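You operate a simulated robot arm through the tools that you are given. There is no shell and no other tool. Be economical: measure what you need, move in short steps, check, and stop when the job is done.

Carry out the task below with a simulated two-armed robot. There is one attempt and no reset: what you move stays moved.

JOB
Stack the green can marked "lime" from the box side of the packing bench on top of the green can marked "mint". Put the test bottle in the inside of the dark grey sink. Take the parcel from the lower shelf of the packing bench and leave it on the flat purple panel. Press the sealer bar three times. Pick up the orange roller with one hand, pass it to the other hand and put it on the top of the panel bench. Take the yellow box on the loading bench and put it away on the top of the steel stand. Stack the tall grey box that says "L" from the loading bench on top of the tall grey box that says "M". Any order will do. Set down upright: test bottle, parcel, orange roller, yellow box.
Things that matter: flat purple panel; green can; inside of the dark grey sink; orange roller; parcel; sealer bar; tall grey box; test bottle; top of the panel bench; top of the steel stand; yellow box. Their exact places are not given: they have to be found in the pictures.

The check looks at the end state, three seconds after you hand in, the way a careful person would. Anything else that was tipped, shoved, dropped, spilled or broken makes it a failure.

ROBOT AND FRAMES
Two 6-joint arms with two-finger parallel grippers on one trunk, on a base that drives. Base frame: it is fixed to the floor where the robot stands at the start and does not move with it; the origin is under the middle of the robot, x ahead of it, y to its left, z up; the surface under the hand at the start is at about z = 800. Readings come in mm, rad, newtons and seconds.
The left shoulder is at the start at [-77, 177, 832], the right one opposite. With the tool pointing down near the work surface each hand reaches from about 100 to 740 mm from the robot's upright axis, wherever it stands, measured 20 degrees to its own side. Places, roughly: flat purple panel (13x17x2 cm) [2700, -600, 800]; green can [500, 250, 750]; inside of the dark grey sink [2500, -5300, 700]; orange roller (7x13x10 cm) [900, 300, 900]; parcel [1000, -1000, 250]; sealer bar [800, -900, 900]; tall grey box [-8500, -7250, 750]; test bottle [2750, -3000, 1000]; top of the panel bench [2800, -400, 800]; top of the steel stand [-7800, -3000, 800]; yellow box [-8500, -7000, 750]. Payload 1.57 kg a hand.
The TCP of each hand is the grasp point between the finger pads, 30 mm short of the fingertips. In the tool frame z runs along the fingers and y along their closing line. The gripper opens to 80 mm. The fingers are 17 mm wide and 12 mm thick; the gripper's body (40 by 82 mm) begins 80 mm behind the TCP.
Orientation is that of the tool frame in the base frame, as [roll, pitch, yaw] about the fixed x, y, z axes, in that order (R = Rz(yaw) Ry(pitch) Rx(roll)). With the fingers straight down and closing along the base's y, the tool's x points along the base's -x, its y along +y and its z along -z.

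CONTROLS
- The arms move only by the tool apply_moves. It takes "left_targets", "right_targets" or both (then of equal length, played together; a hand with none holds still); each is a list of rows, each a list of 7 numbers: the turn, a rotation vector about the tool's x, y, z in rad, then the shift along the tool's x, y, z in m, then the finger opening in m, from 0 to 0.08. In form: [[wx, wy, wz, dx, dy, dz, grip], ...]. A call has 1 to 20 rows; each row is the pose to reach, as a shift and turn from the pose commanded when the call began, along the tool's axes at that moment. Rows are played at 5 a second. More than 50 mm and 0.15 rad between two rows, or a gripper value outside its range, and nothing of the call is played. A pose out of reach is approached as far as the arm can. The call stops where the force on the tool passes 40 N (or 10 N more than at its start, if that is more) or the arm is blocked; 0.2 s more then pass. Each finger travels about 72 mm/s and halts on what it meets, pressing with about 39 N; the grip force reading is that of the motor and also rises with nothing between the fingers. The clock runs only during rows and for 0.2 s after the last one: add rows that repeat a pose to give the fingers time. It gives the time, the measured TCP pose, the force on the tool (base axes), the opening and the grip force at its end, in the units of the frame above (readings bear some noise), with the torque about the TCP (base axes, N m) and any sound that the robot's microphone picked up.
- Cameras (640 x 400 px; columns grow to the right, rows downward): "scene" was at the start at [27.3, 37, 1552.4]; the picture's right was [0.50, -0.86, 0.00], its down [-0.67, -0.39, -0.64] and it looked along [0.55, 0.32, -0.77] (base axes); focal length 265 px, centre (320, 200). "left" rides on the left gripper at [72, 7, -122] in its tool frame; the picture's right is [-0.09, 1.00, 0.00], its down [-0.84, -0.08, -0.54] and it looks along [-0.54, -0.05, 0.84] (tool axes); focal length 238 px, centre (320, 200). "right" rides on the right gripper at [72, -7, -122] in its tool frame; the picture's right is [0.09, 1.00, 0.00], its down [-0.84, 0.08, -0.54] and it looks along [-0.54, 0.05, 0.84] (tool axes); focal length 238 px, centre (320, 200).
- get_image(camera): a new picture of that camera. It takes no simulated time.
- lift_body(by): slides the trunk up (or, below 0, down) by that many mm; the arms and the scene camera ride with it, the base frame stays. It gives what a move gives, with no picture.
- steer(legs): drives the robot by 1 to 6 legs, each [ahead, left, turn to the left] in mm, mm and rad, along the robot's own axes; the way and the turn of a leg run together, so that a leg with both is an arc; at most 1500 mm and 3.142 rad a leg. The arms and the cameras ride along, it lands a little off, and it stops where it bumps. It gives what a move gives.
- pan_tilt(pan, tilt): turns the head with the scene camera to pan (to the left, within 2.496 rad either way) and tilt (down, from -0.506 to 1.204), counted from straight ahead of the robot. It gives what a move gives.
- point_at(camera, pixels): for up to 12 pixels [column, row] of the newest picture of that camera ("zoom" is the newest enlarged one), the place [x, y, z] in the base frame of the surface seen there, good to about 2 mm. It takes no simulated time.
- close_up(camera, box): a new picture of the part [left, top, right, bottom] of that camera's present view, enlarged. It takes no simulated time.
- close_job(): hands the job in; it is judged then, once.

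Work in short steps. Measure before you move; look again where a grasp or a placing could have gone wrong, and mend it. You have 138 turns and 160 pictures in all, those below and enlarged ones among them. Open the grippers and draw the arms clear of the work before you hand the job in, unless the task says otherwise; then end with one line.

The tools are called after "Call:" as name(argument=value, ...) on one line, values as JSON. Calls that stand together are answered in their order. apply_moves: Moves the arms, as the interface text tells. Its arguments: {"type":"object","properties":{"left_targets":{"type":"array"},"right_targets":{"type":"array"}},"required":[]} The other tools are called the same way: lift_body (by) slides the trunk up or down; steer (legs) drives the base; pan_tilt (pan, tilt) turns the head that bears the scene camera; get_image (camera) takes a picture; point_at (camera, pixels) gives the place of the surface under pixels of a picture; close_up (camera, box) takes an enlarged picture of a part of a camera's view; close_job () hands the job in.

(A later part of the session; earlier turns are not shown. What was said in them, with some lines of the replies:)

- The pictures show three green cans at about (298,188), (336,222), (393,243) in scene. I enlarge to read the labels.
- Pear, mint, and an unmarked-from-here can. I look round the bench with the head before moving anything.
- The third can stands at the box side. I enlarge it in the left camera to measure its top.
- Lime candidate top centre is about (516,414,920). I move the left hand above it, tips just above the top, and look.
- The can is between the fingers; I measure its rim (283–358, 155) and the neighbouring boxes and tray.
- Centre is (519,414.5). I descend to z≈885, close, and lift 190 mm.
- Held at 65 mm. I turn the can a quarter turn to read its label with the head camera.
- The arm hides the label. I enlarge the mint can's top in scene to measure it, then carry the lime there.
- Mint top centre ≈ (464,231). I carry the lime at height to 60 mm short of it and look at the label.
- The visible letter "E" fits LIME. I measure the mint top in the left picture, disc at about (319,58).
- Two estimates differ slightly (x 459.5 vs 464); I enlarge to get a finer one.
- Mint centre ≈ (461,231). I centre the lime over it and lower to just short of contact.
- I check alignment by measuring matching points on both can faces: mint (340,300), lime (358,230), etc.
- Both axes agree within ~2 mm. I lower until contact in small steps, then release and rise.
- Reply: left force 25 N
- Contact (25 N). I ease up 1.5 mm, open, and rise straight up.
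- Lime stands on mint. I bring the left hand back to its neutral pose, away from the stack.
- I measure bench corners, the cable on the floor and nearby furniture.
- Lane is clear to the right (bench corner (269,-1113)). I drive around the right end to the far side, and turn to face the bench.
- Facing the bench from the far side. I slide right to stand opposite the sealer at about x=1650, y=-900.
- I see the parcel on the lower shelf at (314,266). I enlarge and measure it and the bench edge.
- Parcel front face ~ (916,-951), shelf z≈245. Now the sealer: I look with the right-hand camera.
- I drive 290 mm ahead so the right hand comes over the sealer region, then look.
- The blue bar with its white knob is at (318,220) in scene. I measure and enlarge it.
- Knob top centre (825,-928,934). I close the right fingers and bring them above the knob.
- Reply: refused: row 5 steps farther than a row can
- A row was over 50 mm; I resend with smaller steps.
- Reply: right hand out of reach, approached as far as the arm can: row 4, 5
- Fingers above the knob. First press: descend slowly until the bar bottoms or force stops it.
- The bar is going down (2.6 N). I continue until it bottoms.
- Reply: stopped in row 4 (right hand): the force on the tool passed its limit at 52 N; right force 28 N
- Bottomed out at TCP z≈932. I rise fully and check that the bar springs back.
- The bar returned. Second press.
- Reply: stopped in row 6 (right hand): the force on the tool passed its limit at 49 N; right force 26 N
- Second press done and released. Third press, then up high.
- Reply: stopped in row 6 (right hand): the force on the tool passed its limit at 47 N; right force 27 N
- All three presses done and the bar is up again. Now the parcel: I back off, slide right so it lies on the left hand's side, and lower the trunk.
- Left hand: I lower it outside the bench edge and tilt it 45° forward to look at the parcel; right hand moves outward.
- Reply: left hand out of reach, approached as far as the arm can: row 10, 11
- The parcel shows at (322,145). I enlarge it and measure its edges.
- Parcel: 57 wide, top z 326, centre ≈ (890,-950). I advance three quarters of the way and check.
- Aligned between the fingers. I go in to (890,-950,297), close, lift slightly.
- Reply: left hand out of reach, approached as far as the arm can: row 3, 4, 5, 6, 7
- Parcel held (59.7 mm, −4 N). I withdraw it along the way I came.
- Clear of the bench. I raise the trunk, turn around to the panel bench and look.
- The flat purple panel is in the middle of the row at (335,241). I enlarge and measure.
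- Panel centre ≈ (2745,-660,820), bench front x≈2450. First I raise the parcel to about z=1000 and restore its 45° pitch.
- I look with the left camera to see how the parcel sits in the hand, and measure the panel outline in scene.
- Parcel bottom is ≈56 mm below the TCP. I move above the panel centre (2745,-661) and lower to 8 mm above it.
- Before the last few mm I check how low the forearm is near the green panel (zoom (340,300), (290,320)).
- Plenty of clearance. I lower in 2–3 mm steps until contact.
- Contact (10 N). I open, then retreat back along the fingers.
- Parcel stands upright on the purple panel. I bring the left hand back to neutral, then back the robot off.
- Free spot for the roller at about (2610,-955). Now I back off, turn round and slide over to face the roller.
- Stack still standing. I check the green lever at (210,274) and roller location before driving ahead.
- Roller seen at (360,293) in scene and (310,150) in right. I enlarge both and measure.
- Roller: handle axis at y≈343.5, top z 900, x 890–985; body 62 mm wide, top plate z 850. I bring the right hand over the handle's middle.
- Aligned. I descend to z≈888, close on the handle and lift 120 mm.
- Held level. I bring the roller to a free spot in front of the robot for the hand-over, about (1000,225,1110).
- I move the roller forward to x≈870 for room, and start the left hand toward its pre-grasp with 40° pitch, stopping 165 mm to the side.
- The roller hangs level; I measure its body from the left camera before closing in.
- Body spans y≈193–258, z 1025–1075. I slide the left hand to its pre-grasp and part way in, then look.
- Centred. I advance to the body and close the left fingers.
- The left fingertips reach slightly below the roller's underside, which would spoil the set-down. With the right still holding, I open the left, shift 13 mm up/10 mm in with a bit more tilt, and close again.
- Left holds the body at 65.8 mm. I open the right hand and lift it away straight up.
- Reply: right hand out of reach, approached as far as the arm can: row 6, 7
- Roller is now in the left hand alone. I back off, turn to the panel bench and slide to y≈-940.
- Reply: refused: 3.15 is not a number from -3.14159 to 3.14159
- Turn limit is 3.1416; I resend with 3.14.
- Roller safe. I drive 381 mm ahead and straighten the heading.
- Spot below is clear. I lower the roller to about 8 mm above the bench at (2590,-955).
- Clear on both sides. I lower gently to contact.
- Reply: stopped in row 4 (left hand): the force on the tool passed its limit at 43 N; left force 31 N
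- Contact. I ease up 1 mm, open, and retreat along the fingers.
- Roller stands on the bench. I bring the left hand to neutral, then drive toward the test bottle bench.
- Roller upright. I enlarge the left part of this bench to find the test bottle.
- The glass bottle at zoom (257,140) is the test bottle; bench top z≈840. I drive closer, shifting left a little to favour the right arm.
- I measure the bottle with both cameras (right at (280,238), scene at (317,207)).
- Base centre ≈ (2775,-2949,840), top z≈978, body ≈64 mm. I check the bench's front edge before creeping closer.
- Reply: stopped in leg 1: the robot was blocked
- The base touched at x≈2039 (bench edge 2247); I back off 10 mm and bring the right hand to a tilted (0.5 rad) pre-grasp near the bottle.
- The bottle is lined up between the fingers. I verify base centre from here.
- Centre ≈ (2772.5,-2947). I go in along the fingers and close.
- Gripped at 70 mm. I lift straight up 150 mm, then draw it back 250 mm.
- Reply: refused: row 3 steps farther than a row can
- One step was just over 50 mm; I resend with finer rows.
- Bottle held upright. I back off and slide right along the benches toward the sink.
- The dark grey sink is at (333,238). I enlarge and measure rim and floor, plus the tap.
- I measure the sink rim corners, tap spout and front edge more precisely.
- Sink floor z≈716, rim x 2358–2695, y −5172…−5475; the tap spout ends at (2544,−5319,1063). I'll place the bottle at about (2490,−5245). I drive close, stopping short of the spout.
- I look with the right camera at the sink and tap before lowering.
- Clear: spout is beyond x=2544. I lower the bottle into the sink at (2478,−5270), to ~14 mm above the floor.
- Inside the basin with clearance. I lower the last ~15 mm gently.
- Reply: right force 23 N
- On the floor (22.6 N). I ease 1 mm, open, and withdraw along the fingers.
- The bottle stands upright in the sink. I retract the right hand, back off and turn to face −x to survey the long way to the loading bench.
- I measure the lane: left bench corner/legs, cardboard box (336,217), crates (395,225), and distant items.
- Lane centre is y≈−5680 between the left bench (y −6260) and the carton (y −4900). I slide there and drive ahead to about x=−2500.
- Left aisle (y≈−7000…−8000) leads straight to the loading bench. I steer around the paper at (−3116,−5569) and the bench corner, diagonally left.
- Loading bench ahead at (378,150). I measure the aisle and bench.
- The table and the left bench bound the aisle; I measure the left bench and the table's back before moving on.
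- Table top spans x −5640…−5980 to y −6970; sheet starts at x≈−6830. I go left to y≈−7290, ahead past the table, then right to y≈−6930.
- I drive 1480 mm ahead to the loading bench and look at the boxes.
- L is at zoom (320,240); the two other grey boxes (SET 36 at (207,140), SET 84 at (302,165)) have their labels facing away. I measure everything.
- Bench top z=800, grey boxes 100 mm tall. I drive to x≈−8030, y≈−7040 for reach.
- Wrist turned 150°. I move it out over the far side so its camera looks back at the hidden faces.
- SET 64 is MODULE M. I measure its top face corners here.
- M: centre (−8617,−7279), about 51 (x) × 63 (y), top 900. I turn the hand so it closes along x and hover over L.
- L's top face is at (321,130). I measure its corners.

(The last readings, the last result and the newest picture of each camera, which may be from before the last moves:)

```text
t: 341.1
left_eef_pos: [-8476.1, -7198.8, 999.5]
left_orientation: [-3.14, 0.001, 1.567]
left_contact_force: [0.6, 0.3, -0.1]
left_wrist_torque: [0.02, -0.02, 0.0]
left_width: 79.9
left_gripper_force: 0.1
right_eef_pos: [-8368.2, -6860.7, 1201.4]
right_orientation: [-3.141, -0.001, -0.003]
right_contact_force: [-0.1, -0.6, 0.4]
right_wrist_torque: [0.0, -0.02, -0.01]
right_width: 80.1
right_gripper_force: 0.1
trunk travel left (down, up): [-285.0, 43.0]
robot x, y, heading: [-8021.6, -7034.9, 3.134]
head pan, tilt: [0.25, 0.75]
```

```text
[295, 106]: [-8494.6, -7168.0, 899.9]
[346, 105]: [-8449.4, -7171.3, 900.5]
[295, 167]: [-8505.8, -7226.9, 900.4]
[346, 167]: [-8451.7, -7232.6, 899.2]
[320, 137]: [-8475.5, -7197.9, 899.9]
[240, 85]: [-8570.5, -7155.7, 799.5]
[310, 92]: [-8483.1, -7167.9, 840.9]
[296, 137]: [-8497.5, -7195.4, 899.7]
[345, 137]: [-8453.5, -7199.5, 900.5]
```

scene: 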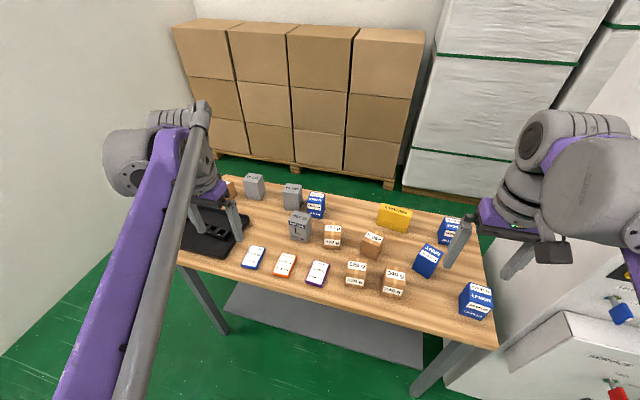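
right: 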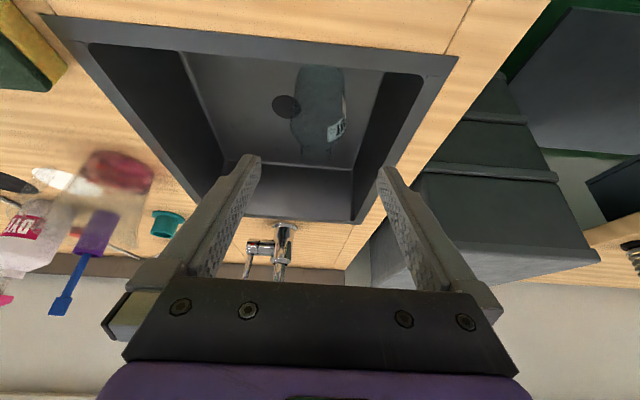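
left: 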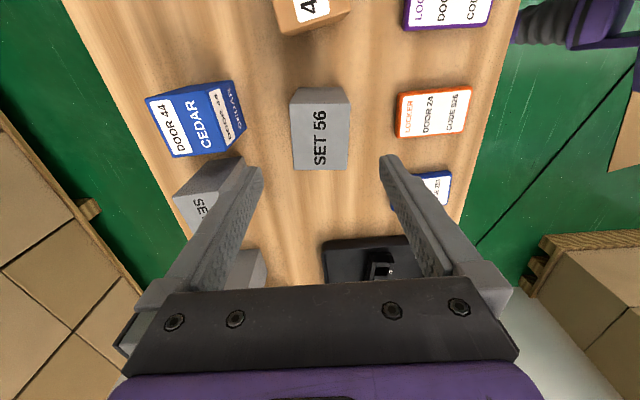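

L centre (−8475.5,−7199); hand is on it. I descend to z≈862, close, lift, and carry it over M, still high.

Call:
apply_moves(left_targets=[[0, 0, 0, 0, 0, 0.045, 0.08], [0, 0, 0, 0, 0, 0.09, 0.08], [0, 0, 0, 0, 0, 0.125, 0.08], [0, 0, 0, 0, 0, 0.1375, 0.08], [0, 0, 0, 0, 0, 0.1375, 0.06], [0, 0, 0, 0, 0, 0.1375, 0.04], [0, 0, 0, 0, 0, 0.1375, 0.04], [0, 0, 0, 0, 0, 0.1375, 0.04], [0, 0, 0, 0, 0, 0.12, 0.04], [0, 0, 0, 0, 0, 0.075, 0.04], [0, 0, 0, 0, 0, 0.03, 0.04], [0, 0, 0, 0, 0, 0.0, 0.04], [0, 0, 0, -0.027, -0.035, 0, 0.04], [0, 0, 0, -0.054, -0.07, 0, 0.04], [0, 0, 0, -0.08, -0.105, 0, 0.04], [0, 0, 0, -0.08, -0.141, 0, 0.04], [0, 0, 0, -0.08, -0.141, 0, 0.04]])

Call:
get_image(camera="left")

Call:
close_up(camera="scene", box=[200, 170, 400, 320])

```text
t: 344.7
left_eef_pos: [-8614.6, -7279.6, 1000.4]
left_orientation: [-3.139, 0.0, 1.57]
left_contact_force: [-0.4, 0.2, -2.1]
left_wrist_torque: [0.04, 0.02, 0.0]
left_width: 56.1
left_gripper_force: 38.9
right_eef_pos: [-8368.6, -6861.0, 1201.2]
right_orientation: [3.141, 0.0, -0.002]
right_contact_force: [-0.6, 0.5, 0.1]
right_wrist_torque: [0.0, 0.01, -0.02]
right_width: 80.1
right_gripper_force: 0.2
trunk travel left (down, up): [-285.0, 43.0]
robot x, y, heading: [-8021.0, -7040.5, 3.14]
head pan, tilt: [0.25, 0.75]
```

```text
43 pictures are left
```

left: 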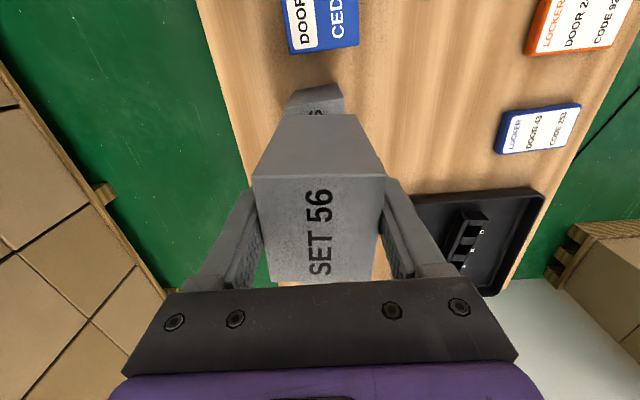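

```text
2.67 times, centred on (300, 245) of scene
```

zoom: 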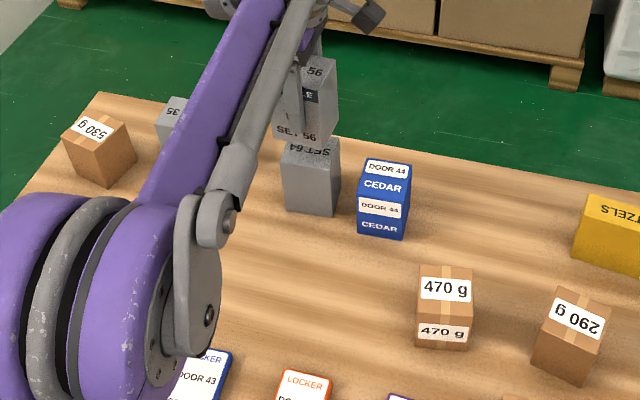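

Held at 56 mm. I verify M's position from scene points on its visible top and front.

Call:
point_at(camera="zoom", pixels=[[288, 163], [332, 169], [336, 145], [310, 190], [290, 185], [328, 195], [312, 155]])

```text
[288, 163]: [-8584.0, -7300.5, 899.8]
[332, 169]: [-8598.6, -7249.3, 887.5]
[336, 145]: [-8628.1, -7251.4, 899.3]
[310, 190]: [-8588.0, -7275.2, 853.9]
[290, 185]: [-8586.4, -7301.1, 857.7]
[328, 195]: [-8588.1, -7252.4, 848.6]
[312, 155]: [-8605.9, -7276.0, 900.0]
```

M's centre ≈ (−8615,−7279.5): aligned. I lower to just above and then to contact.

Call:
apply_moves(left_targets=[[0, 0, 0, 0, 0, 0.02, 0.04], [0, 0, 0, 0, 0, 0.032, 0.04], [0, 0, 0, 0, 0, 0.036, 0.04], [0, 0, 0, 0, 0, 0.038, 0.04], [0, 0, 0, 0, 0, 0.0395, 0.04]])

```text
t: 345.9
left_eef_pos: [-8614.4, -7277.5, 962.4]
left_orientation: [-3.136, 0.0, 1.57]
left_contact_force: [-4.6, -2.6, 21.9]
left_wrist_torque: [-0.17, 0.08, -0.11]
left_width: 56.2
left_gripper_force: 38.7
right_eef_pos: [-8367.4, -6860.9, 1203.2]
right_orientation: [3.139, 0.001, -0.001]
right_contact_force: [-0.1, 0.4, -0.3]
right_wrist_torque: [0.01, -0.02, -0.01]
right_width: 80.0
right_gripper_force: 0.0
trunk travel left (down, up): [-285.0, 43.0]
robot x, y, heading: [-8022.6, -7036.7, 3.139]
head pan, tilt: [0.25, 0.75]
```

Contact. I ease off, open and rise.

Call:
apply_moves(left_targets=[[0, 0, 0, 0, 0, -0.001, 0.04], [0, 0, 0, 0, 0, -0.001, 0.06], [0, 0, 0, 0, 0, -0.001, 0.08], [0, 0, 0, 0, 0, -0.001, 0.08], [0, 0, 0, 0, 0, -0.04, 0.08], [0, 0, 0, 0, 0, -0.085, 0.08], [0, 0, 0, 0, 0, -0.13, 0.08], [0, 0, 0, 0, 0.04, -0.15, 0.08], [0, 0, 0, 0, 0.085, -0.16, 0.08], [0, 0, 0, 0, 0.13, -0.17, 0.08], [0, 0, 0, -0.03, 0.17, -0.18, 0.08], [0, 0, 0, -0.06, 0.21, -0.18, 0.08]])

Call:
get_image(camera="scene")

Call:
close_up(camera="scene", box=[260, 180, 500, 330])

```text
refused: row 11 steps farther than a row can; nothing moved
```

```text
41 pictures are left
```

scene: 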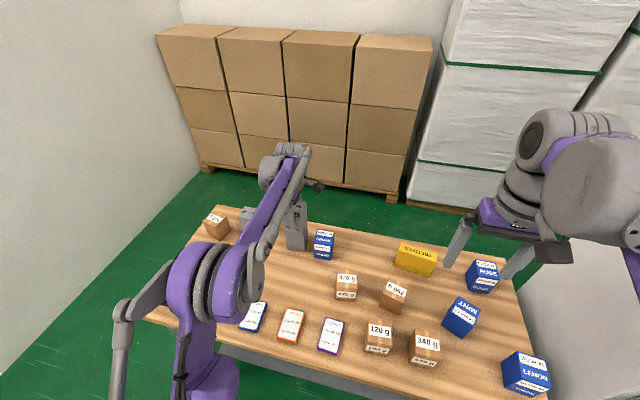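

```text
2.67 times, centred on (380, 255) of scene
```

zoom: 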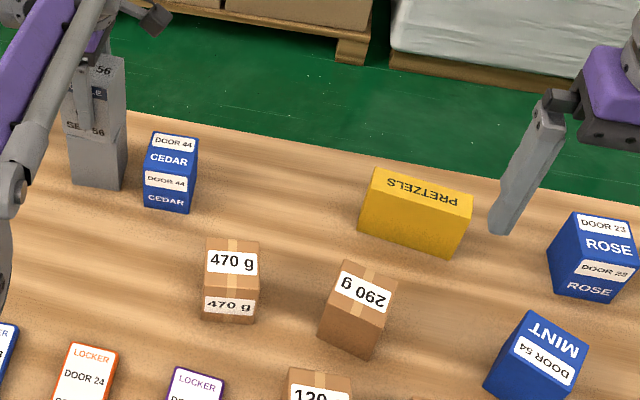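

One step was over 50 mm; I resend with shorter steps.

Call:
apply_moves(left_targets=[[0, 0, 0, 0, 0, -0.001, 0.04], [0, 0, 0, 0, 0, -0.001, 0.06], [0, 0, 0, 0, 0, -0.001, 0.08], [0, 0, 0, 0, 0, -0.001, 0.08], [0, 0, 0, 0, 0, -0.04, 0.08], [0, 0, 0, 0, 0, -0.085, 0.08], [0, 0, 0, 0, 0, -0.13, 0.08], [0, 0, 0, 0, 0.04, -0.15, 0.08], [0, 0, 0, -0.02, 0.08, -0.16, 0.08], [0, 0, 0, -0.04, 0.12, -0.17, 0.08], [0, 0, 0, -0.06, 0.16, -0.18, 0.08], [0, 0, 0, -0.08, 0.2, -0.18, 0.08]])

Call:
get_image(camera="scene")

Call:
close_up(camera="scene", box=[260, 180, 500, 330])

Call:
point_at(camera="zoom", pixels=[[373, 175], [465, 198], [375, 198], [465, 215], [365, 230], [450, 250], [420, 190], [415, 225], [490, 230], [360, 265]])

```text
t: 348.5
left_eef_pos: [-8414.6, -7360.0, 1139.2]
left_orientation: [-3.137, -0.001, 1.57]
left_contact_force: [0.1, -0.4, -0.3]
left_wrist_torque: [0.01, -0.02, 0.02]
left_width: 79.8
left_gripper_force: 0.1
right_eef_pos: [-8366.8, -6862.3, 1201.9]
right_orientation: [-3.141, 0.002, -0.003]
right_contact_force: [-0.3, 0.5, -0.1]
right_wrist_torque: [0.0, 0.06, -0.03]
right_width: 80.1
right_gripper_force: 0.2
trunk travel left (down, up): [-285.0, 43.0]
robot x, y, heading: [-8020.5, -7037.5, 3.141]
head pan, tilt: [0.25, 0.75]
```

```text
39 pictures are left
```

scene: 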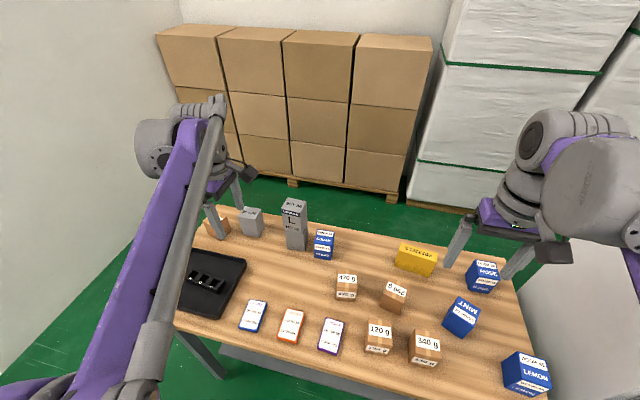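

```text
2.67 times, centred on (380, 255) of scene
```

zoom: 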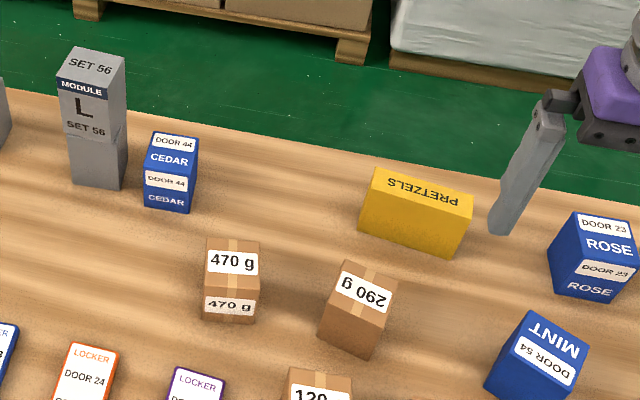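

```text
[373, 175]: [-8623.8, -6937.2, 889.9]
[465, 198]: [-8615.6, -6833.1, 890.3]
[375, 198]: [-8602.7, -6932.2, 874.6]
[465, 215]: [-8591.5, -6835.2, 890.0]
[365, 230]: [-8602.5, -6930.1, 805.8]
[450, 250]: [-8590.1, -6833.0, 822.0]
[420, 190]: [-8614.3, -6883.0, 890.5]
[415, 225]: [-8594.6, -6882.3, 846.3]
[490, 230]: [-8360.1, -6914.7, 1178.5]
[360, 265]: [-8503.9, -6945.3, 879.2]
```

L stands on M. Now the yellow box (≈112 long in y, top z 890). I bring the right hand over it, turned to close across its thin side.

Call:
apply_moves(right_targets=[[0, 0, 0.139, -0.02, 0.002, 0.017, 0.08], [0, 0, 0.278, -0.04, 0.004, 0.034, 0.08], [0, 0, 0.417, -0.061, 0.005, 0.05, 0.08], [0, 0, 0.557, -0.081, 0.007, 0.067, 0.08], [0, 0, 0.696, -0.102, 0.009, 0.084, 0.08], [0, 0, 0.835, -0.122, 0.01, 0.101, 0.08], [0, 0, 0.974, -0.142, 0.012, 0.118, 0.08], [0, 0, 1.113, -0.163, 0.014, 0.135, 0.08], [0, 0, 1.252, -0.183, 0.016, 0.151, 0.08], [0, 0, 1.39, -0.203, 0.017, 0.168, 0.08], [0, 0, 1.53, -0.224, 0.019, 0.185, 0.08], [0, 0, 1.67, -0.244, 0.021, 0.202, 0.08], [0, 0, 1.67, -0.244, 0.021, 0.202, 0.08]])

Call:
get_image(camera="right")

```text
t: 351.3
left_eef_pos: [-8417.3, -7359.7, 1140.3]
left_orientation: [-3.139, 0.0, 1.567]
left_contact_force: [0.8, -0.9, 0.0]
left_wrist_torque: [0.0, -0.01, -0.02]
left_width: 79.8
left_gripper_force: 0.1
right_eef_pos: [-8612.3, -6882.1, 1001.6]
right_orientation: [3.141, -0.001, -1.674]
right_contact_force: [-0.1, 0.7, 0.6]
right_wrist_torque: [-0.02, 0.03, -0.02]
right_width: 80.0
right_gripper_force: 0.0
trunk travel left (down, up): [-285.0, 43.0]
robot x, y, heading: [-8024.4, -7035.8, 3.141]
head pan, tilt: [0.25, 0.75]
```

```text
37 pictures are left
```

right: 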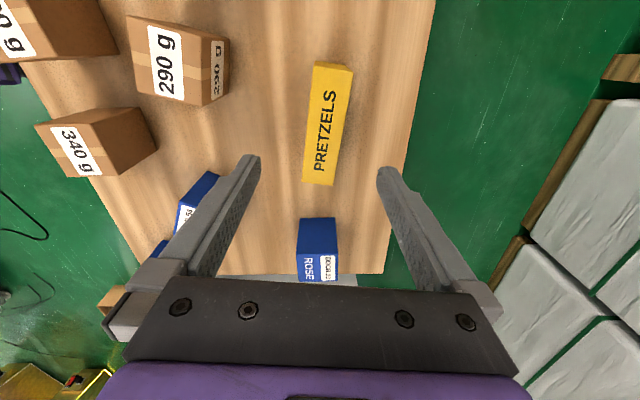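

I measure the yellow box's top corners.

Call:
point_at(camera="right", pixels=[[320, 72], [347, 74], [306, 180], [332, 182], [327, 128], [313, 128], [339, 128], [318, 64], [310, 230], [330, 220]])

```text
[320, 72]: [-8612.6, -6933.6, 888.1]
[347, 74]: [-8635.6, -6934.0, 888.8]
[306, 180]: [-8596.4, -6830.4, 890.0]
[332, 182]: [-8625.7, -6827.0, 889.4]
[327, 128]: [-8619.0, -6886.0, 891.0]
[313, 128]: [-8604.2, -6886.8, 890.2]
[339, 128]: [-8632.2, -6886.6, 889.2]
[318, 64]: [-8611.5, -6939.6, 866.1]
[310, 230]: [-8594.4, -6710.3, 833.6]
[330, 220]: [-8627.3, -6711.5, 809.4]
```

Box centre (−8617.5,−6881), 33 mm thick. I shift 5.5 mm, descend to z≈852, close and lift.

Call:
apply_moves(right_targets=[[0, 0, 0, 0, 0.0055, 0.03, 0.08], [0, 0, 0, 0, 0.0055, 0.07, 0.08], [0, 0, 0, 0, 0.0055, 0.11, 0.08], [0, 0, 0, 0, 0.0055, 0.14, 0.08], [0, 0, 0, 0, 0.0055, 0.1495, 0.08], [0, 0, 0, 0, 0.0055, 0.1495, 0.05], [0, 0, 0, 0, 0.0055, 0.1495, 0.02], [0, 0, 0, 0, 0.0055, 0.1495, 0.02], [0, 0, 0, 0, 0.0055, 0.1495, 0.02], [0, 0, 0, 0, 0.0055, 0.13, 0.02], [0, 0, 0, 0, 0.0055, 0.09, 0.02], [0, 0, 0, 0, 0.0055, 0.05, 0.02], [0, 0, 0, 0, 0.0055, 0.01, 0.02], [0, 0, 0, 0, 0.0055, -0.03, 0.02]])

Call:
get_image(camera="right")

```text
t: 354.3
left_eef_pos: [-8416.7, -7360.1, 1140.5]
left_orientation: [-3.136, 0.001, 1.569]
left_contact_force: [0.1, -0.4, 0.1]
left_wrist_torque: [-0.04, -0.01, 0.01]
left_width: 80.0
left_gripper_force: 0.1
right_eef_pos: [-8617.5, -6880.8, 1031.8]
right_orientation: [3.139, 0.0, -1.673]
right_contact_force: [0.1, -0.2, -1.2]
right_wrist_torque: [0.02, 0.0, -0.01]
right_width: 35.8
right_gripper_force: 38.6
trunk travel left (down, up): [-285.0, 43.0]
robot x, y, heading: [-8020.9, -7035.6, 3.142]
head pan, tilt: [0.25, 0.75]
```

```text
36 pictures are left
```

right: 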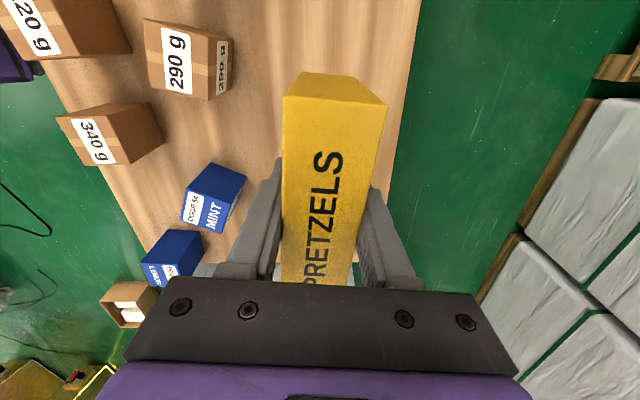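

Held at 35.8 mm. I draw the box in closer, back off from the bench and turn to face +y.

Call:
apply_moves(right_targets=[[0, 0, 0, -0.004, -0.043, 0, 0.02], [0, 0, 0, -0.009, -0.086, 0, 0.02], [0, 0, 0, -0.013, -0.129, 0, 0.02], [0, 0, 0, -0.018, -0.172, 0, 0.02], [0, 0, 0, -0.022, -0.214, 0, 0.02]])

Call:
steer(legs=[[-1020, 0, 0], [0, 0, -1.571]])

Call:
pan_tilt(pan=0, tilt=0.3)

Call:
get_image(camera="scene")

```text
t: 355.5
left_eef_pos: [-8416.3, -7359.7, 1139.8]
left_orientation: [-3.139, 0.0, 1.571]
left_contact_force: [0.1, 1.1, -0.3]
left_wrist_torque: [0.0, 0.03, -0.01]
left_width: 80.0
left_gripper_force: 0.0
right_eef_pos: [-8401.7, -6879.1, 1031.9]
right_orientation: [3.14, 0.001, -1.671]
right_contact_force: [0.6, -0.1, -1.4]
right_wrist_torque: [0.02, -0.02, 0.01]
right_width: 35.7
right_gripper_force: 39.2
trunk travel left (down, up): [-285.0, 43.0]
robot x, y, heading: [-8021.2, -7039.6, 3.14]
head pan, tilt: [0.25, 0.75]
```

```text
t: 364.6
left_eef_pos: [-7316.1, -6640.0, 1138.8]
left_orientation: [-3.138, 0.0, -0.022]
left_contact_force: [-0.2, -0.5, 0.5]
left_wrist_torque: [-0.01, 0.01, 0.01]
left_width: 79.9
left_gripper_force: 0.1
right_eef_pos: [-6836.7, -6663.0, 1031.8]
right_orientation: [3.141, 0.0, 3.021]
right_contact_force: [-0.4, 0.7, -1.0]
right_wrist_torque: [-0.02, 0.01, 0.0]
right_width: 36.0
right_gripper_force: 39.1
trunk travel left (down, up): [-285.0, 43.0]
robot x, y, heading: [-7003.0, -7044.9, 1.545]
head pan, tilt: [0.25, 0.75]
```

```text
t: 365.5
left_eef_pos: [-7316.8, -6639.2, 1139.8]
left_orientation: [-3.138, 0.0, -0.022]
left_contact_force: [-0.5, 0.3, -0.7]
left_wrist_torque: [0.01, 0.01, -0.02]
left_width: 80.0
left_gripper_force: 0.0
right_eef_pos: [-6836.5, -6663.3, 1031.9]
right_orientation: [3.14, 0.0, 3.02]
right_contact_force: [0.1, 0.0, -1.5]
right_wrist_torque: [-0.01, 0.03, 0.0]
right_width: 35.6
right_gripper_force: 38.6
trunk travel left (down, up): [-285.0, 43.0]
robot x, y, heading: [-7001.4, -7041.7, 1.548]
head pan, tilt: [0.0, 0.3]
```

```text
35 pictures are left
```

scene: 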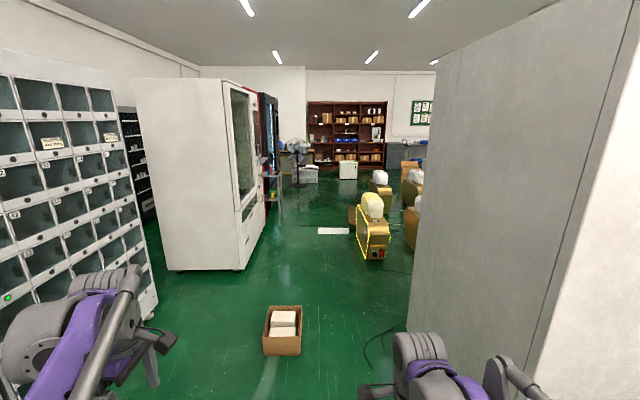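

A carton stands in the lane at (282,330); the steel stand shows at (272,190) beyond the white vending machine. I measure.

Call:
point_at(camera="scene", pixels=[[262, 350], [300, 352], [268, 308], [245, 268], [405, 320], [265, 225], [283, 215], [333, 231], [358, 245], [168, 270], [370, 262], [270, 176]])

Call:
close_up(camera="scene", box=[210, 90, 400, 290])

```text
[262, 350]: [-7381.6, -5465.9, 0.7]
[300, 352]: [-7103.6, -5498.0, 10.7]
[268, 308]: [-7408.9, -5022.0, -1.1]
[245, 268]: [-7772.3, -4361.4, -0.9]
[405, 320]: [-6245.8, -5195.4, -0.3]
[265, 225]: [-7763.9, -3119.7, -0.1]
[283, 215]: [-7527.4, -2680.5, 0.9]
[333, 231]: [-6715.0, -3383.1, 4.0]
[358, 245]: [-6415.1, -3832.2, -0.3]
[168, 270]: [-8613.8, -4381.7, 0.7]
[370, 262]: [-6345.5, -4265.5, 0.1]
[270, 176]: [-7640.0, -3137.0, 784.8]
```

```text
2.00 times, centred on (305, 190) of scene
```

zoom: 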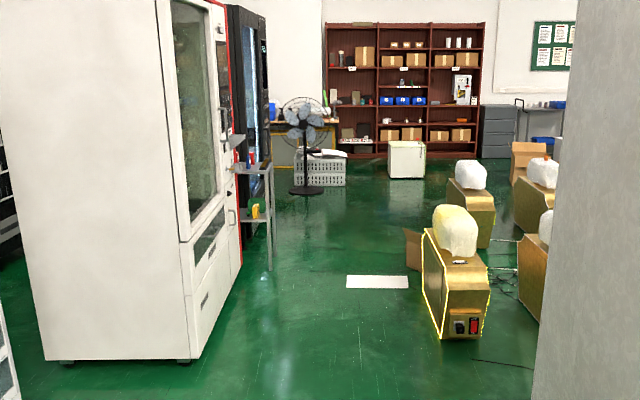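

I plan: pass the carton on its right (x≈−6668) to y≈−4740, then shift back left to x≈−7100 and look.

Call:
steer(legs=[[0, -335, 0], [0, 0, 0.023], [1500, 0, 0], [820, 0, 0], [0, 430, 0]])

Call:
pan_tilt(pan=0.3, tilt=0.4)

Call:
get_image(camera="scene")

```text
t: 384.1
left_eef_pos: [-7422.3, -4384.3, 1139.6]
left_orientation: [-3.138, 0.0, 0.01]
left_contact_force: [1.0, -0.3, -0.6]
left_wrist_torque: [0.01, 0.0, 0.0]
left_width: 79.9
left_gripper_force: 0.2
right_eef_pos: [-6940.0, -4391.7, 1031.7]
right_orientation: [3.138, 0.0, 3.05]
right_contact_force: [0.3, 0.2, -1.8]
right_wrist_torque: [0.02, 0.0, 0.02]
right_width: 35.4
right_gripper_force: 39.1
trunk travel left (down, up): [-285.0, 43.0]
robot x, y, heading: [-7092.9, -4772.8, 1.578]
head pan, tilt: [0.0, 0.3]
```

```text
t: 384.9
left_eef_pos: [-7422.3, -4383.3, 1140.2]
left_orientation: [-3.139, -0.001, 0.008]
left_contact_force: [0.0, 0.9, 0.0]
left_wrist_torque: [-0.01, 0.01, 0.01]
left_width: 79.9
left_gripper_force: 0.1
right_eef_pos: [-6940.6, -4393.4, 1032.2]
right_orientation: [3.138, 0.0, 3.051]
right_contact_force: [0.5, 0.2, -2.0]
right_wrist_torque: [0.02, 0.04, 0.01]
right_width: 35.8
right_gripper_force: 38.8
trunk travel left (down, up): [-285.0, 43.0]
robot x, y, heading: [-7095.1, -4772.3, 1.577]
head pan, tilt: [0.3, 0.4]
```

```text
33 pictures are left
```

scene: 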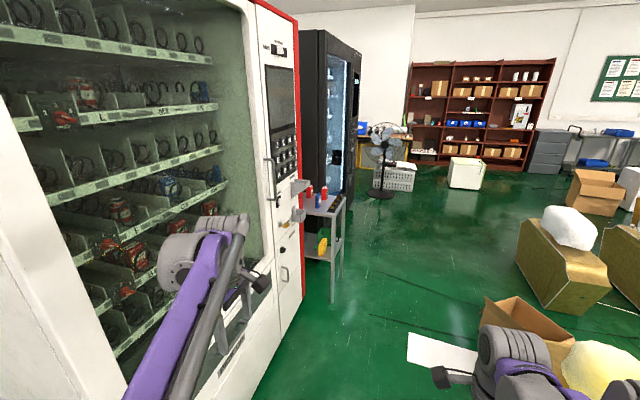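

The steel stand is at (322,210) with cans on it. I enlarge and measure it.

Call:
close_up(camera="scene", box=[270, 160, 370, 310])

Call:
point_at(camera="scene", pixels=[[333, 213], [343, 198], [310, 208], [332, 300], [341, 275], [318, 185], [345, 190], [355, 175], [410, 335], [305, 290], [300, 215]])

```text
2.67 times, centred on (320, 235) of scene
```

zoom: 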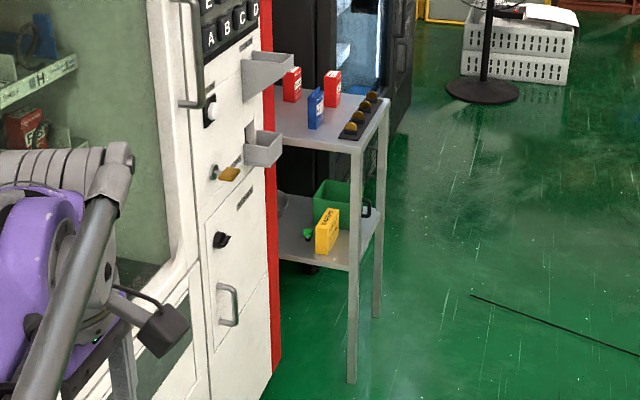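

```text
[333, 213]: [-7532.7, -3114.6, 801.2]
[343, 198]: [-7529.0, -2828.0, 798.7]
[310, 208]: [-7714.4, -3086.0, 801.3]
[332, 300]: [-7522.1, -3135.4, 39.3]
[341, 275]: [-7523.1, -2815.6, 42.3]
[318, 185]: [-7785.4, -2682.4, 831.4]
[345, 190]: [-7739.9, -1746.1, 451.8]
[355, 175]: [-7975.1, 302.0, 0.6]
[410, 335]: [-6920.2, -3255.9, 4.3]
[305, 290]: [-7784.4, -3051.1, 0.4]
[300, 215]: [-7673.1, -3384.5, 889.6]
```

Stand top z=800, front edge x≈−7520, y −3140…−2815. I tuck the left hand back 120 mm, pass along x≈−7190, and turn to face the stand.

Call:
apply_moves(left_targets=[[0, 0, 0, 0, 0.04, 0, 0.08], [0, 0, 0, 0, 0.08, 0, 0.08], [0, 0, 0, 0, 0.12, 0, 0.08]])

Call:
steer(legs=[[0, 95, 0], [1500, 0, 0], [290, 0, 0], [0, 0, 1.563]])

Call:
pan_tilt(pan=0, tilt=0.9)

Call:
get_image(camera="scene")

```text
t: 385.7
left_eef_pos: [-7417.1, -4505.9, 1140.0]
left_orientation: [-3.138, 0.001, 0.009]
left_contact_force: [-0.2, -0.7, -0.2]
left_wrist_torque: [-0.01, 0.03, 0.0]
left_width: 80.1
left_gripper_force: 0.0
right_eef_pos: [-6939.9, -4393.5, 1032.8]
right_orientation: [3.14, -0.002, 3.051]
right_contact_force: [0.5, 0.7, -1.7]
right_wrist_torque: [0.04, 0.0, -0.01]
right_width: 35.8
right_gripper_force: 38.8
trunk travel left (down, up): [-285.0, 43.0]
robot x, y, heading: [-7091.1, -4773.7, 1.576]
head pan, tilt: [0.3, 0.4]
```

```text
t: 399.6
left_eef_pos: [-7493.5, -3290.2, 1139.2]
left_orientation: [-3.138, -0.002, 1.546]
left_contact_force: [0.2, 0.0, -0.9]
left_wrist_torque: [-0.01, -0.05, 0.02]
left_width: 79.8
left_gripper_force: 0.0
right_eef_pos: [-7588.2, -2809.4, 1032.0]
right_orientation: [3.139, 0.001, -1.699]
right_contact_force: [0.6, 0.1, -2.4]
right_wrist_torque: [0.01, -0.02, -0.01]
right_width: 35.9
right_gripper_force: 38.9
trunk travel left (down, up): [-285.0, 43.0]
robot x, y, heading: [-7209.4, -2972.0, 3.115]
head pan, tilt: [0.3, 0.4]
```

```text
t: 400.5
left_eef_pos: [-7493.5, -3288.6, 1139.2]
left_orientation: [-3.137, 0.001, 1.544]
left_contact_force: [0.4, -0.7, 0.2]
left_wrist_torque: [-0.01, 0.01, -0.01]
left_width: 80.0
left_gripper_force: 0.2
right_eef_pos: [-7588.2, -2809.3, 1032.4]
right_orientation: [3.139, -0.001, -1.696]
right_contact_force: [0.2, -0.4, -0.8]
right_wrist_torque: [-0.03, 0.01, -0.04]
right_width: 35.5
right_gripper_force: 39.2
trunk travel left (down, up): [-285.0, 43.0]
robot x, y, heading: [-7210.9, -2978.1, 3.117]
head pan, tilt: [0.0, 0.901]
```

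```text
31 pictures are left
```

scene: 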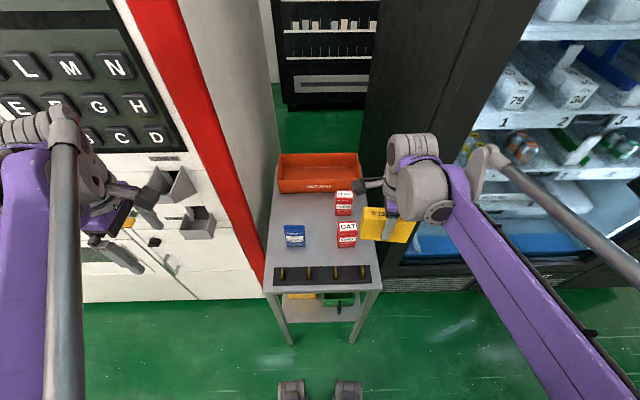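

I enlarge the stand top to find a free spot.

Call:
close_up(camera="scene", box=[250, 140, 400, 300])

Call:
point_at(camera="zoom", pixels=[[150, 215], [130, 270], [125, 300], [180, 300], [222, 185], [250, 200], [235, 260], [200, 235], [165, 130], [270, 170], [70, 335], [320, 330]])

```text
2.50 times, centred on (325, 220) of scene
```

zoom: 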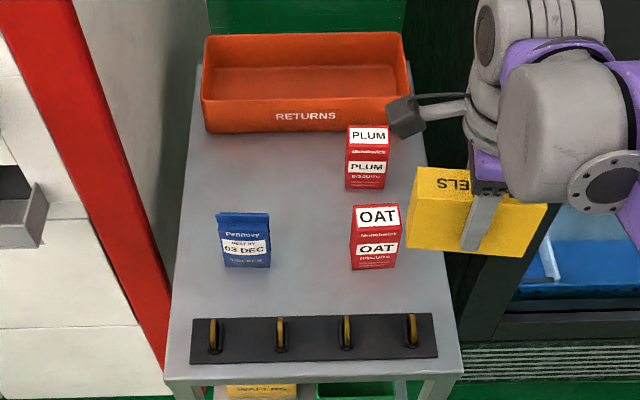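

```text
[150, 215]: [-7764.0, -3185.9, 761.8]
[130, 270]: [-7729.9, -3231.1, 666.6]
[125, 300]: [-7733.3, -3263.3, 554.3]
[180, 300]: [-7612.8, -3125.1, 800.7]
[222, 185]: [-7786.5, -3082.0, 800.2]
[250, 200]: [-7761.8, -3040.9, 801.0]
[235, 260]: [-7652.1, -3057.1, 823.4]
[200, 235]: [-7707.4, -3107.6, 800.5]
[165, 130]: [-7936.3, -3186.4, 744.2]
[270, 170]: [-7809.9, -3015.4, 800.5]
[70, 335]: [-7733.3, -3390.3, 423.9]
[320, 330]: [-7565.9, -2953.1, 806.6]
```

Free area behind the blue box, about (−7785,−3020); the red boxes start at y≈−2925. I carry the yellow box there at height and look.

Call:
apply_moves(right_targets=[[0, 0, 0, 0.0334, 0.024, 0, 0.02], [0, 0, 0, 0.0668, 0.048, 0, 0.02], [0, 0, 0, 0.1, 0.0724, 0, 0.02], [0, 0, 0, 0.1337, 0.0966, 0, 0.02], [0, 0, 0, 0.167, 0.1207, 0, 0.02], [0, 0, 0, 0.2, 0.145, 0, 0.02], [0, 0, 0, 0.2339, 0.169, 0, 0.02], [0, 0, 0, 0.2339, 0.169, 0.04, 0.02], [0, 0, 0, 0.2339, 0.169, 0.07, 0.02], [0, 0, 0, 0.2339, 0.169, 0.07, 0.02]])

Call:
get_image(camera="right")

Call:
close_up(camera="scene", box=[230, 120, 410, 300])

```text
t: 402.7
left_eef_pos: [-7494.0, -3290.9, 1140.0]
left_orientation: [-3.14, 0.0, 1.545]
left_contact_force: [-0.5, -0.1, 0.4]
left_wrist_torque: [0.01, 0.01, -0.03]
left_width: 79.9
left_gripper_force: 0.1
right_eef_pos: [-7787.5, -3022.0, 963.4]
right_orientation: [3.141, -0.002, -1.699]
right_contact_force: [0.1, 0.2, -1.9]
right_wrist_torque: [0.0, 0.0, 0.0]
right_width: 35.7
right_gripper_force: 38.4
trunk travel left (down, up): [-285.0, 43.0]
robot x, y, heading: [-7212.0, -2983.4, 3.114]
head pan, tilt: [0.0, 0.901]
```

```text
29 pictures are left
```

right: 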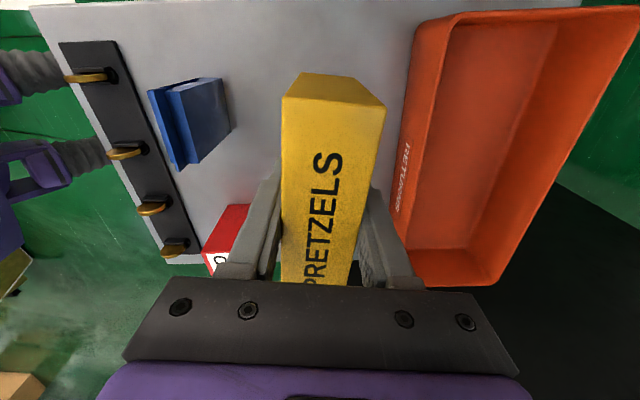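

```text
2.22 times, centred on (320, 210) of scene
```

zoom: 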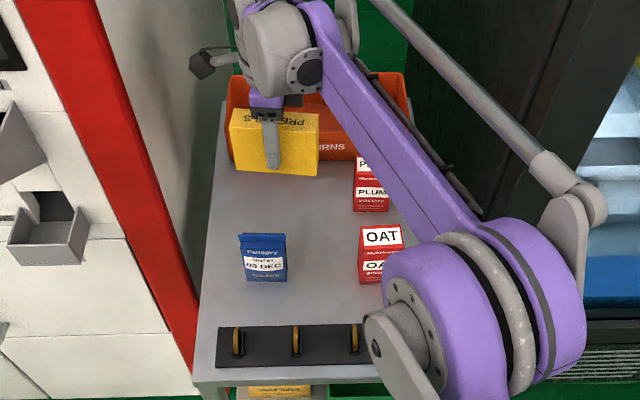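

I check the tray front, the PLUM box and the blue box relative to the landing spot.

Call:
point_at(camera="zoom", pixels=[[357, 190], [357, 205], [365, 165], [242, 270], [245, 238], [280, 238], [345, 165], [362, 245]])

Call:
point_at(camera="right", pixels=[[412, 120], [405, 200], [400, 160], [225, 100], [190, 130], [260, 150], [395, 100]])

```text
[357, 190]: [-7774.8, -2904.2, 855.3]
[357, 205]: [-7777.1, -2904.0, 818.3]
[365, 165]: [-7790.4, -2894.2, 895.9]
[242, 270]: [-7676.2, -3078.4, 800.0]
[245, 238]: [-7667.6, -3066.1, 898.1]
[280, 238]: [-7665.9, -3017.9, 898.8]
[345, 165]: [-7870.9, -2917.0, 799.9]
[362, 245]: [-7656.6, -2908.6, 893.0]
```

```text
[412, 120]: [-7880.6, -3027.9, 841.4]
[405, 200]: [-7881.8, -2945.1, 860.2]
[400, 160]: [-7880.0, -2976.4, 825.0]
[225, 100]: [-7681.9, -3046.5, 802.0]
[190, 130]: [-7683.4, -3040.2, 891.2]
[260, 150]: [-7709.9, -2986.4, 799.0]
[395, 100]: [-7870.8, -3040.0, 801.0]
```

Everything clears (tray front −7880, PLUM at y −2905, blue back −7685). I lower to just above the top, then to contact.

Call:
apply_moves(right_targets=[[0, 0, 0, 0, 0, 0.04, 0.02], [0, 0, 0, 0, 0, 0.08, 0.02], [0, 0, 0, 0, 0, 0.1, 0.02], [0, 0, 0, 0, 0, 0.105, 0.02], [0, 0, 0, 0, 0, 0.108, 0.02], [0, 0, 0, 0, 0, 0.11, 0.02], [0, 0, 0, 0, 0, 0.112, 0.02], [0, 0, 0, 0, 0, 0.1135, 0.02]])

```text
t: 404.5
left_eef_pos: [-7493.0, -3290.2, 1140.0]
left_orientation: [-3.136, 0.001, 1.544]
left_contact_force: [0.0, 0.1, 0.1]
left_wrist_torque: [-0.01, 0.01, -0.01]
left_width: 79.8
left_gripper_force: 0.1
right_eef_pos: [-7785.5, -3019.5, 851.3]
right_orientation: [3.138, -0.002, -1.699]
right_contact_force: [-4.7, 0.1, 20.3]
right_wrist_torque: [0.12, -0.13, 0.02]
right_width: 35.8
right_gripper_force: 39.4
trunk travel left (down, up): [-285.0, 43.0]
robot x, y, heading: [-7211.3, -2977.0, 3.113]
head pan, tilt: [0.0, 0.901]
```

Contact (20 N). I ease off, open, and rise straight up, then draw back.

Call:
apply_moves(right_targets=[[0, 0, 0, 0, 0, -0.001, 0.02], [0, 0, 0, 0, 0, -0.001, 0.05], [0, 0, 0, 0, 0, -0.001, 0.07], [0, 0, 0, 0, 0, -0.001, 0.07], [0, 0, 0, 0, 0, -0.03, 0.07], [0, 0, 0, 0, 0, -0.07, 0.07], [0, 0, 0, 0, 0, -0.11, 0.07], [0, 0, 0, 0, 0, -0.15, 0.07], [0, 0, 0, 0, 0, -0.19, 0.08], [0, 0, 0, -0.03, -0.02, -0.2, 0.08], [0, 0, 0, -0.06, -0.045, -0.2, 0.08], [0, 0, 0, -0.09, -0.075, -0.2, 0.08], [0, 0, 0, -0.12, -0.105, -0.2, 0.08], [0, 0, 0, -0.15, -0.14, -0.2, 0.08], [0, 0, 0, -0.18, -0.175, -0.2, 0.08], [0, 0, 0, -0.2, -0.21, -0.2, 0.08]])

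Call:
get_image(camera="scene")

Call:
close_up(camera="scene", box=[230, 120, 410, 300])

```text
t: 407.9
left_eef_pos: [-7491.9, -3289.2, 1139.5]
left_orientation: [-3.137, 0.0, 1.547]
left_contact_force: [0.1, 0.2, 0.2]
left_wrist_torque: [-0.02, -0.01, -0.03]
left_width: 80.0
left_gripper_force: 0.1
right_eef_pos: [-7548.7, -2847.2, 1047.1]
right_orientation: [3.141, -0.001, -1.699]
right_contact_force: [-0.4, 0.4, 0.3]
right_wrist_torque: [0.02, 0.01, -0.03]
right_width: 79.8
right_gripper_force: 0.0
trunk travel left (down, up): [-285.0, 43.0]
robot x, y, heading: [-7210.1, -2973.2, 3.109]
head pan, tilt: [0.0, 0.901]
```

```text
27 pictures are left
```

scene: 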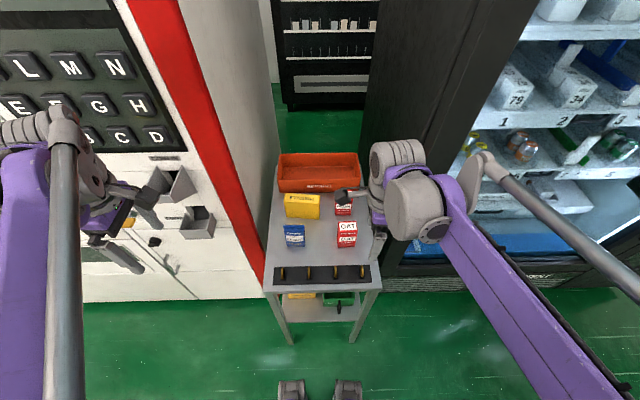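

```text
2.22 times, centred on (320, 210) of scene
```

zoom: 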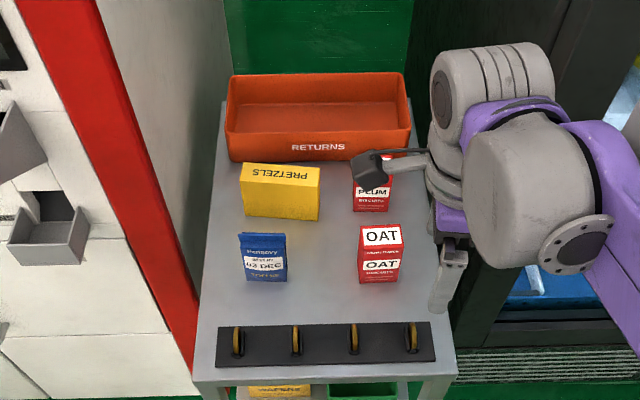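

The yellow box stands upright on the steel stand, neighbours untouched. I draw the robot back 100 mm so both arms are clear of the stand.

Call:
steer(legs=[[-110, 0, 0]])

Call:
get_image(camera="scene")

```text
t: 409.1
left_eef_pos: [-7386.5, -3293.1, 1137.6]
left_orientation: [-3.138, 0.0, 1.543]
left_contact_force: [-0.1, 0.1, 1.1]
left_wrist_torque: [-0.04, 0.0, 0.02]
left_width: 80.0
left_gripper_force: 0.0
right_eef_pos: [-7442.2, -2850.5, 1048.7]
right_orientation: [3.141, -0.001, -1.7]
right_contact_force: [0.9, -0.8, -0.1]
right_wrist_torque: [0.01, -0.02, -0.01]
right_width: 79.9
right_gripper_force: 0.1
trunk travel left (down, up): [-285.0, 43.0]
robot x, y, heading: [-7103.3, -2978.7, 3.113]
head pan, tilt: [0.0, 0.901]
```

```text
25 pictures are left
```

scene: 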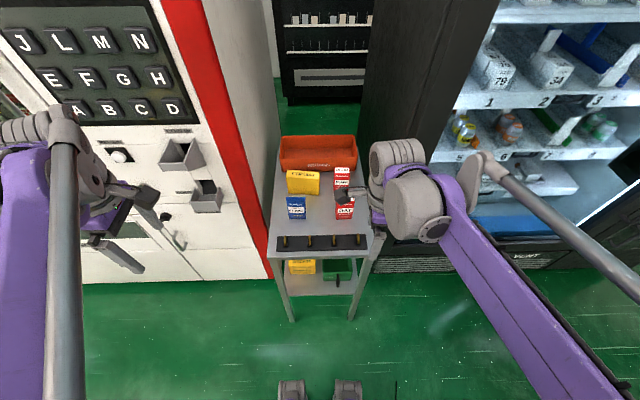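

All seven parts are done, the grippers are open and the arms are clear, so I hand the job in.

Call:
close_job()

```text
The job is handed in.
```

The job is handed in with all seven parts done: lime stacked on mint, bottle in the sink, parcel on the purple panel, sealer bar pressed three times, roller passed between hands and on the panel bench, yellow box on the steel stand, and L stacked on M.
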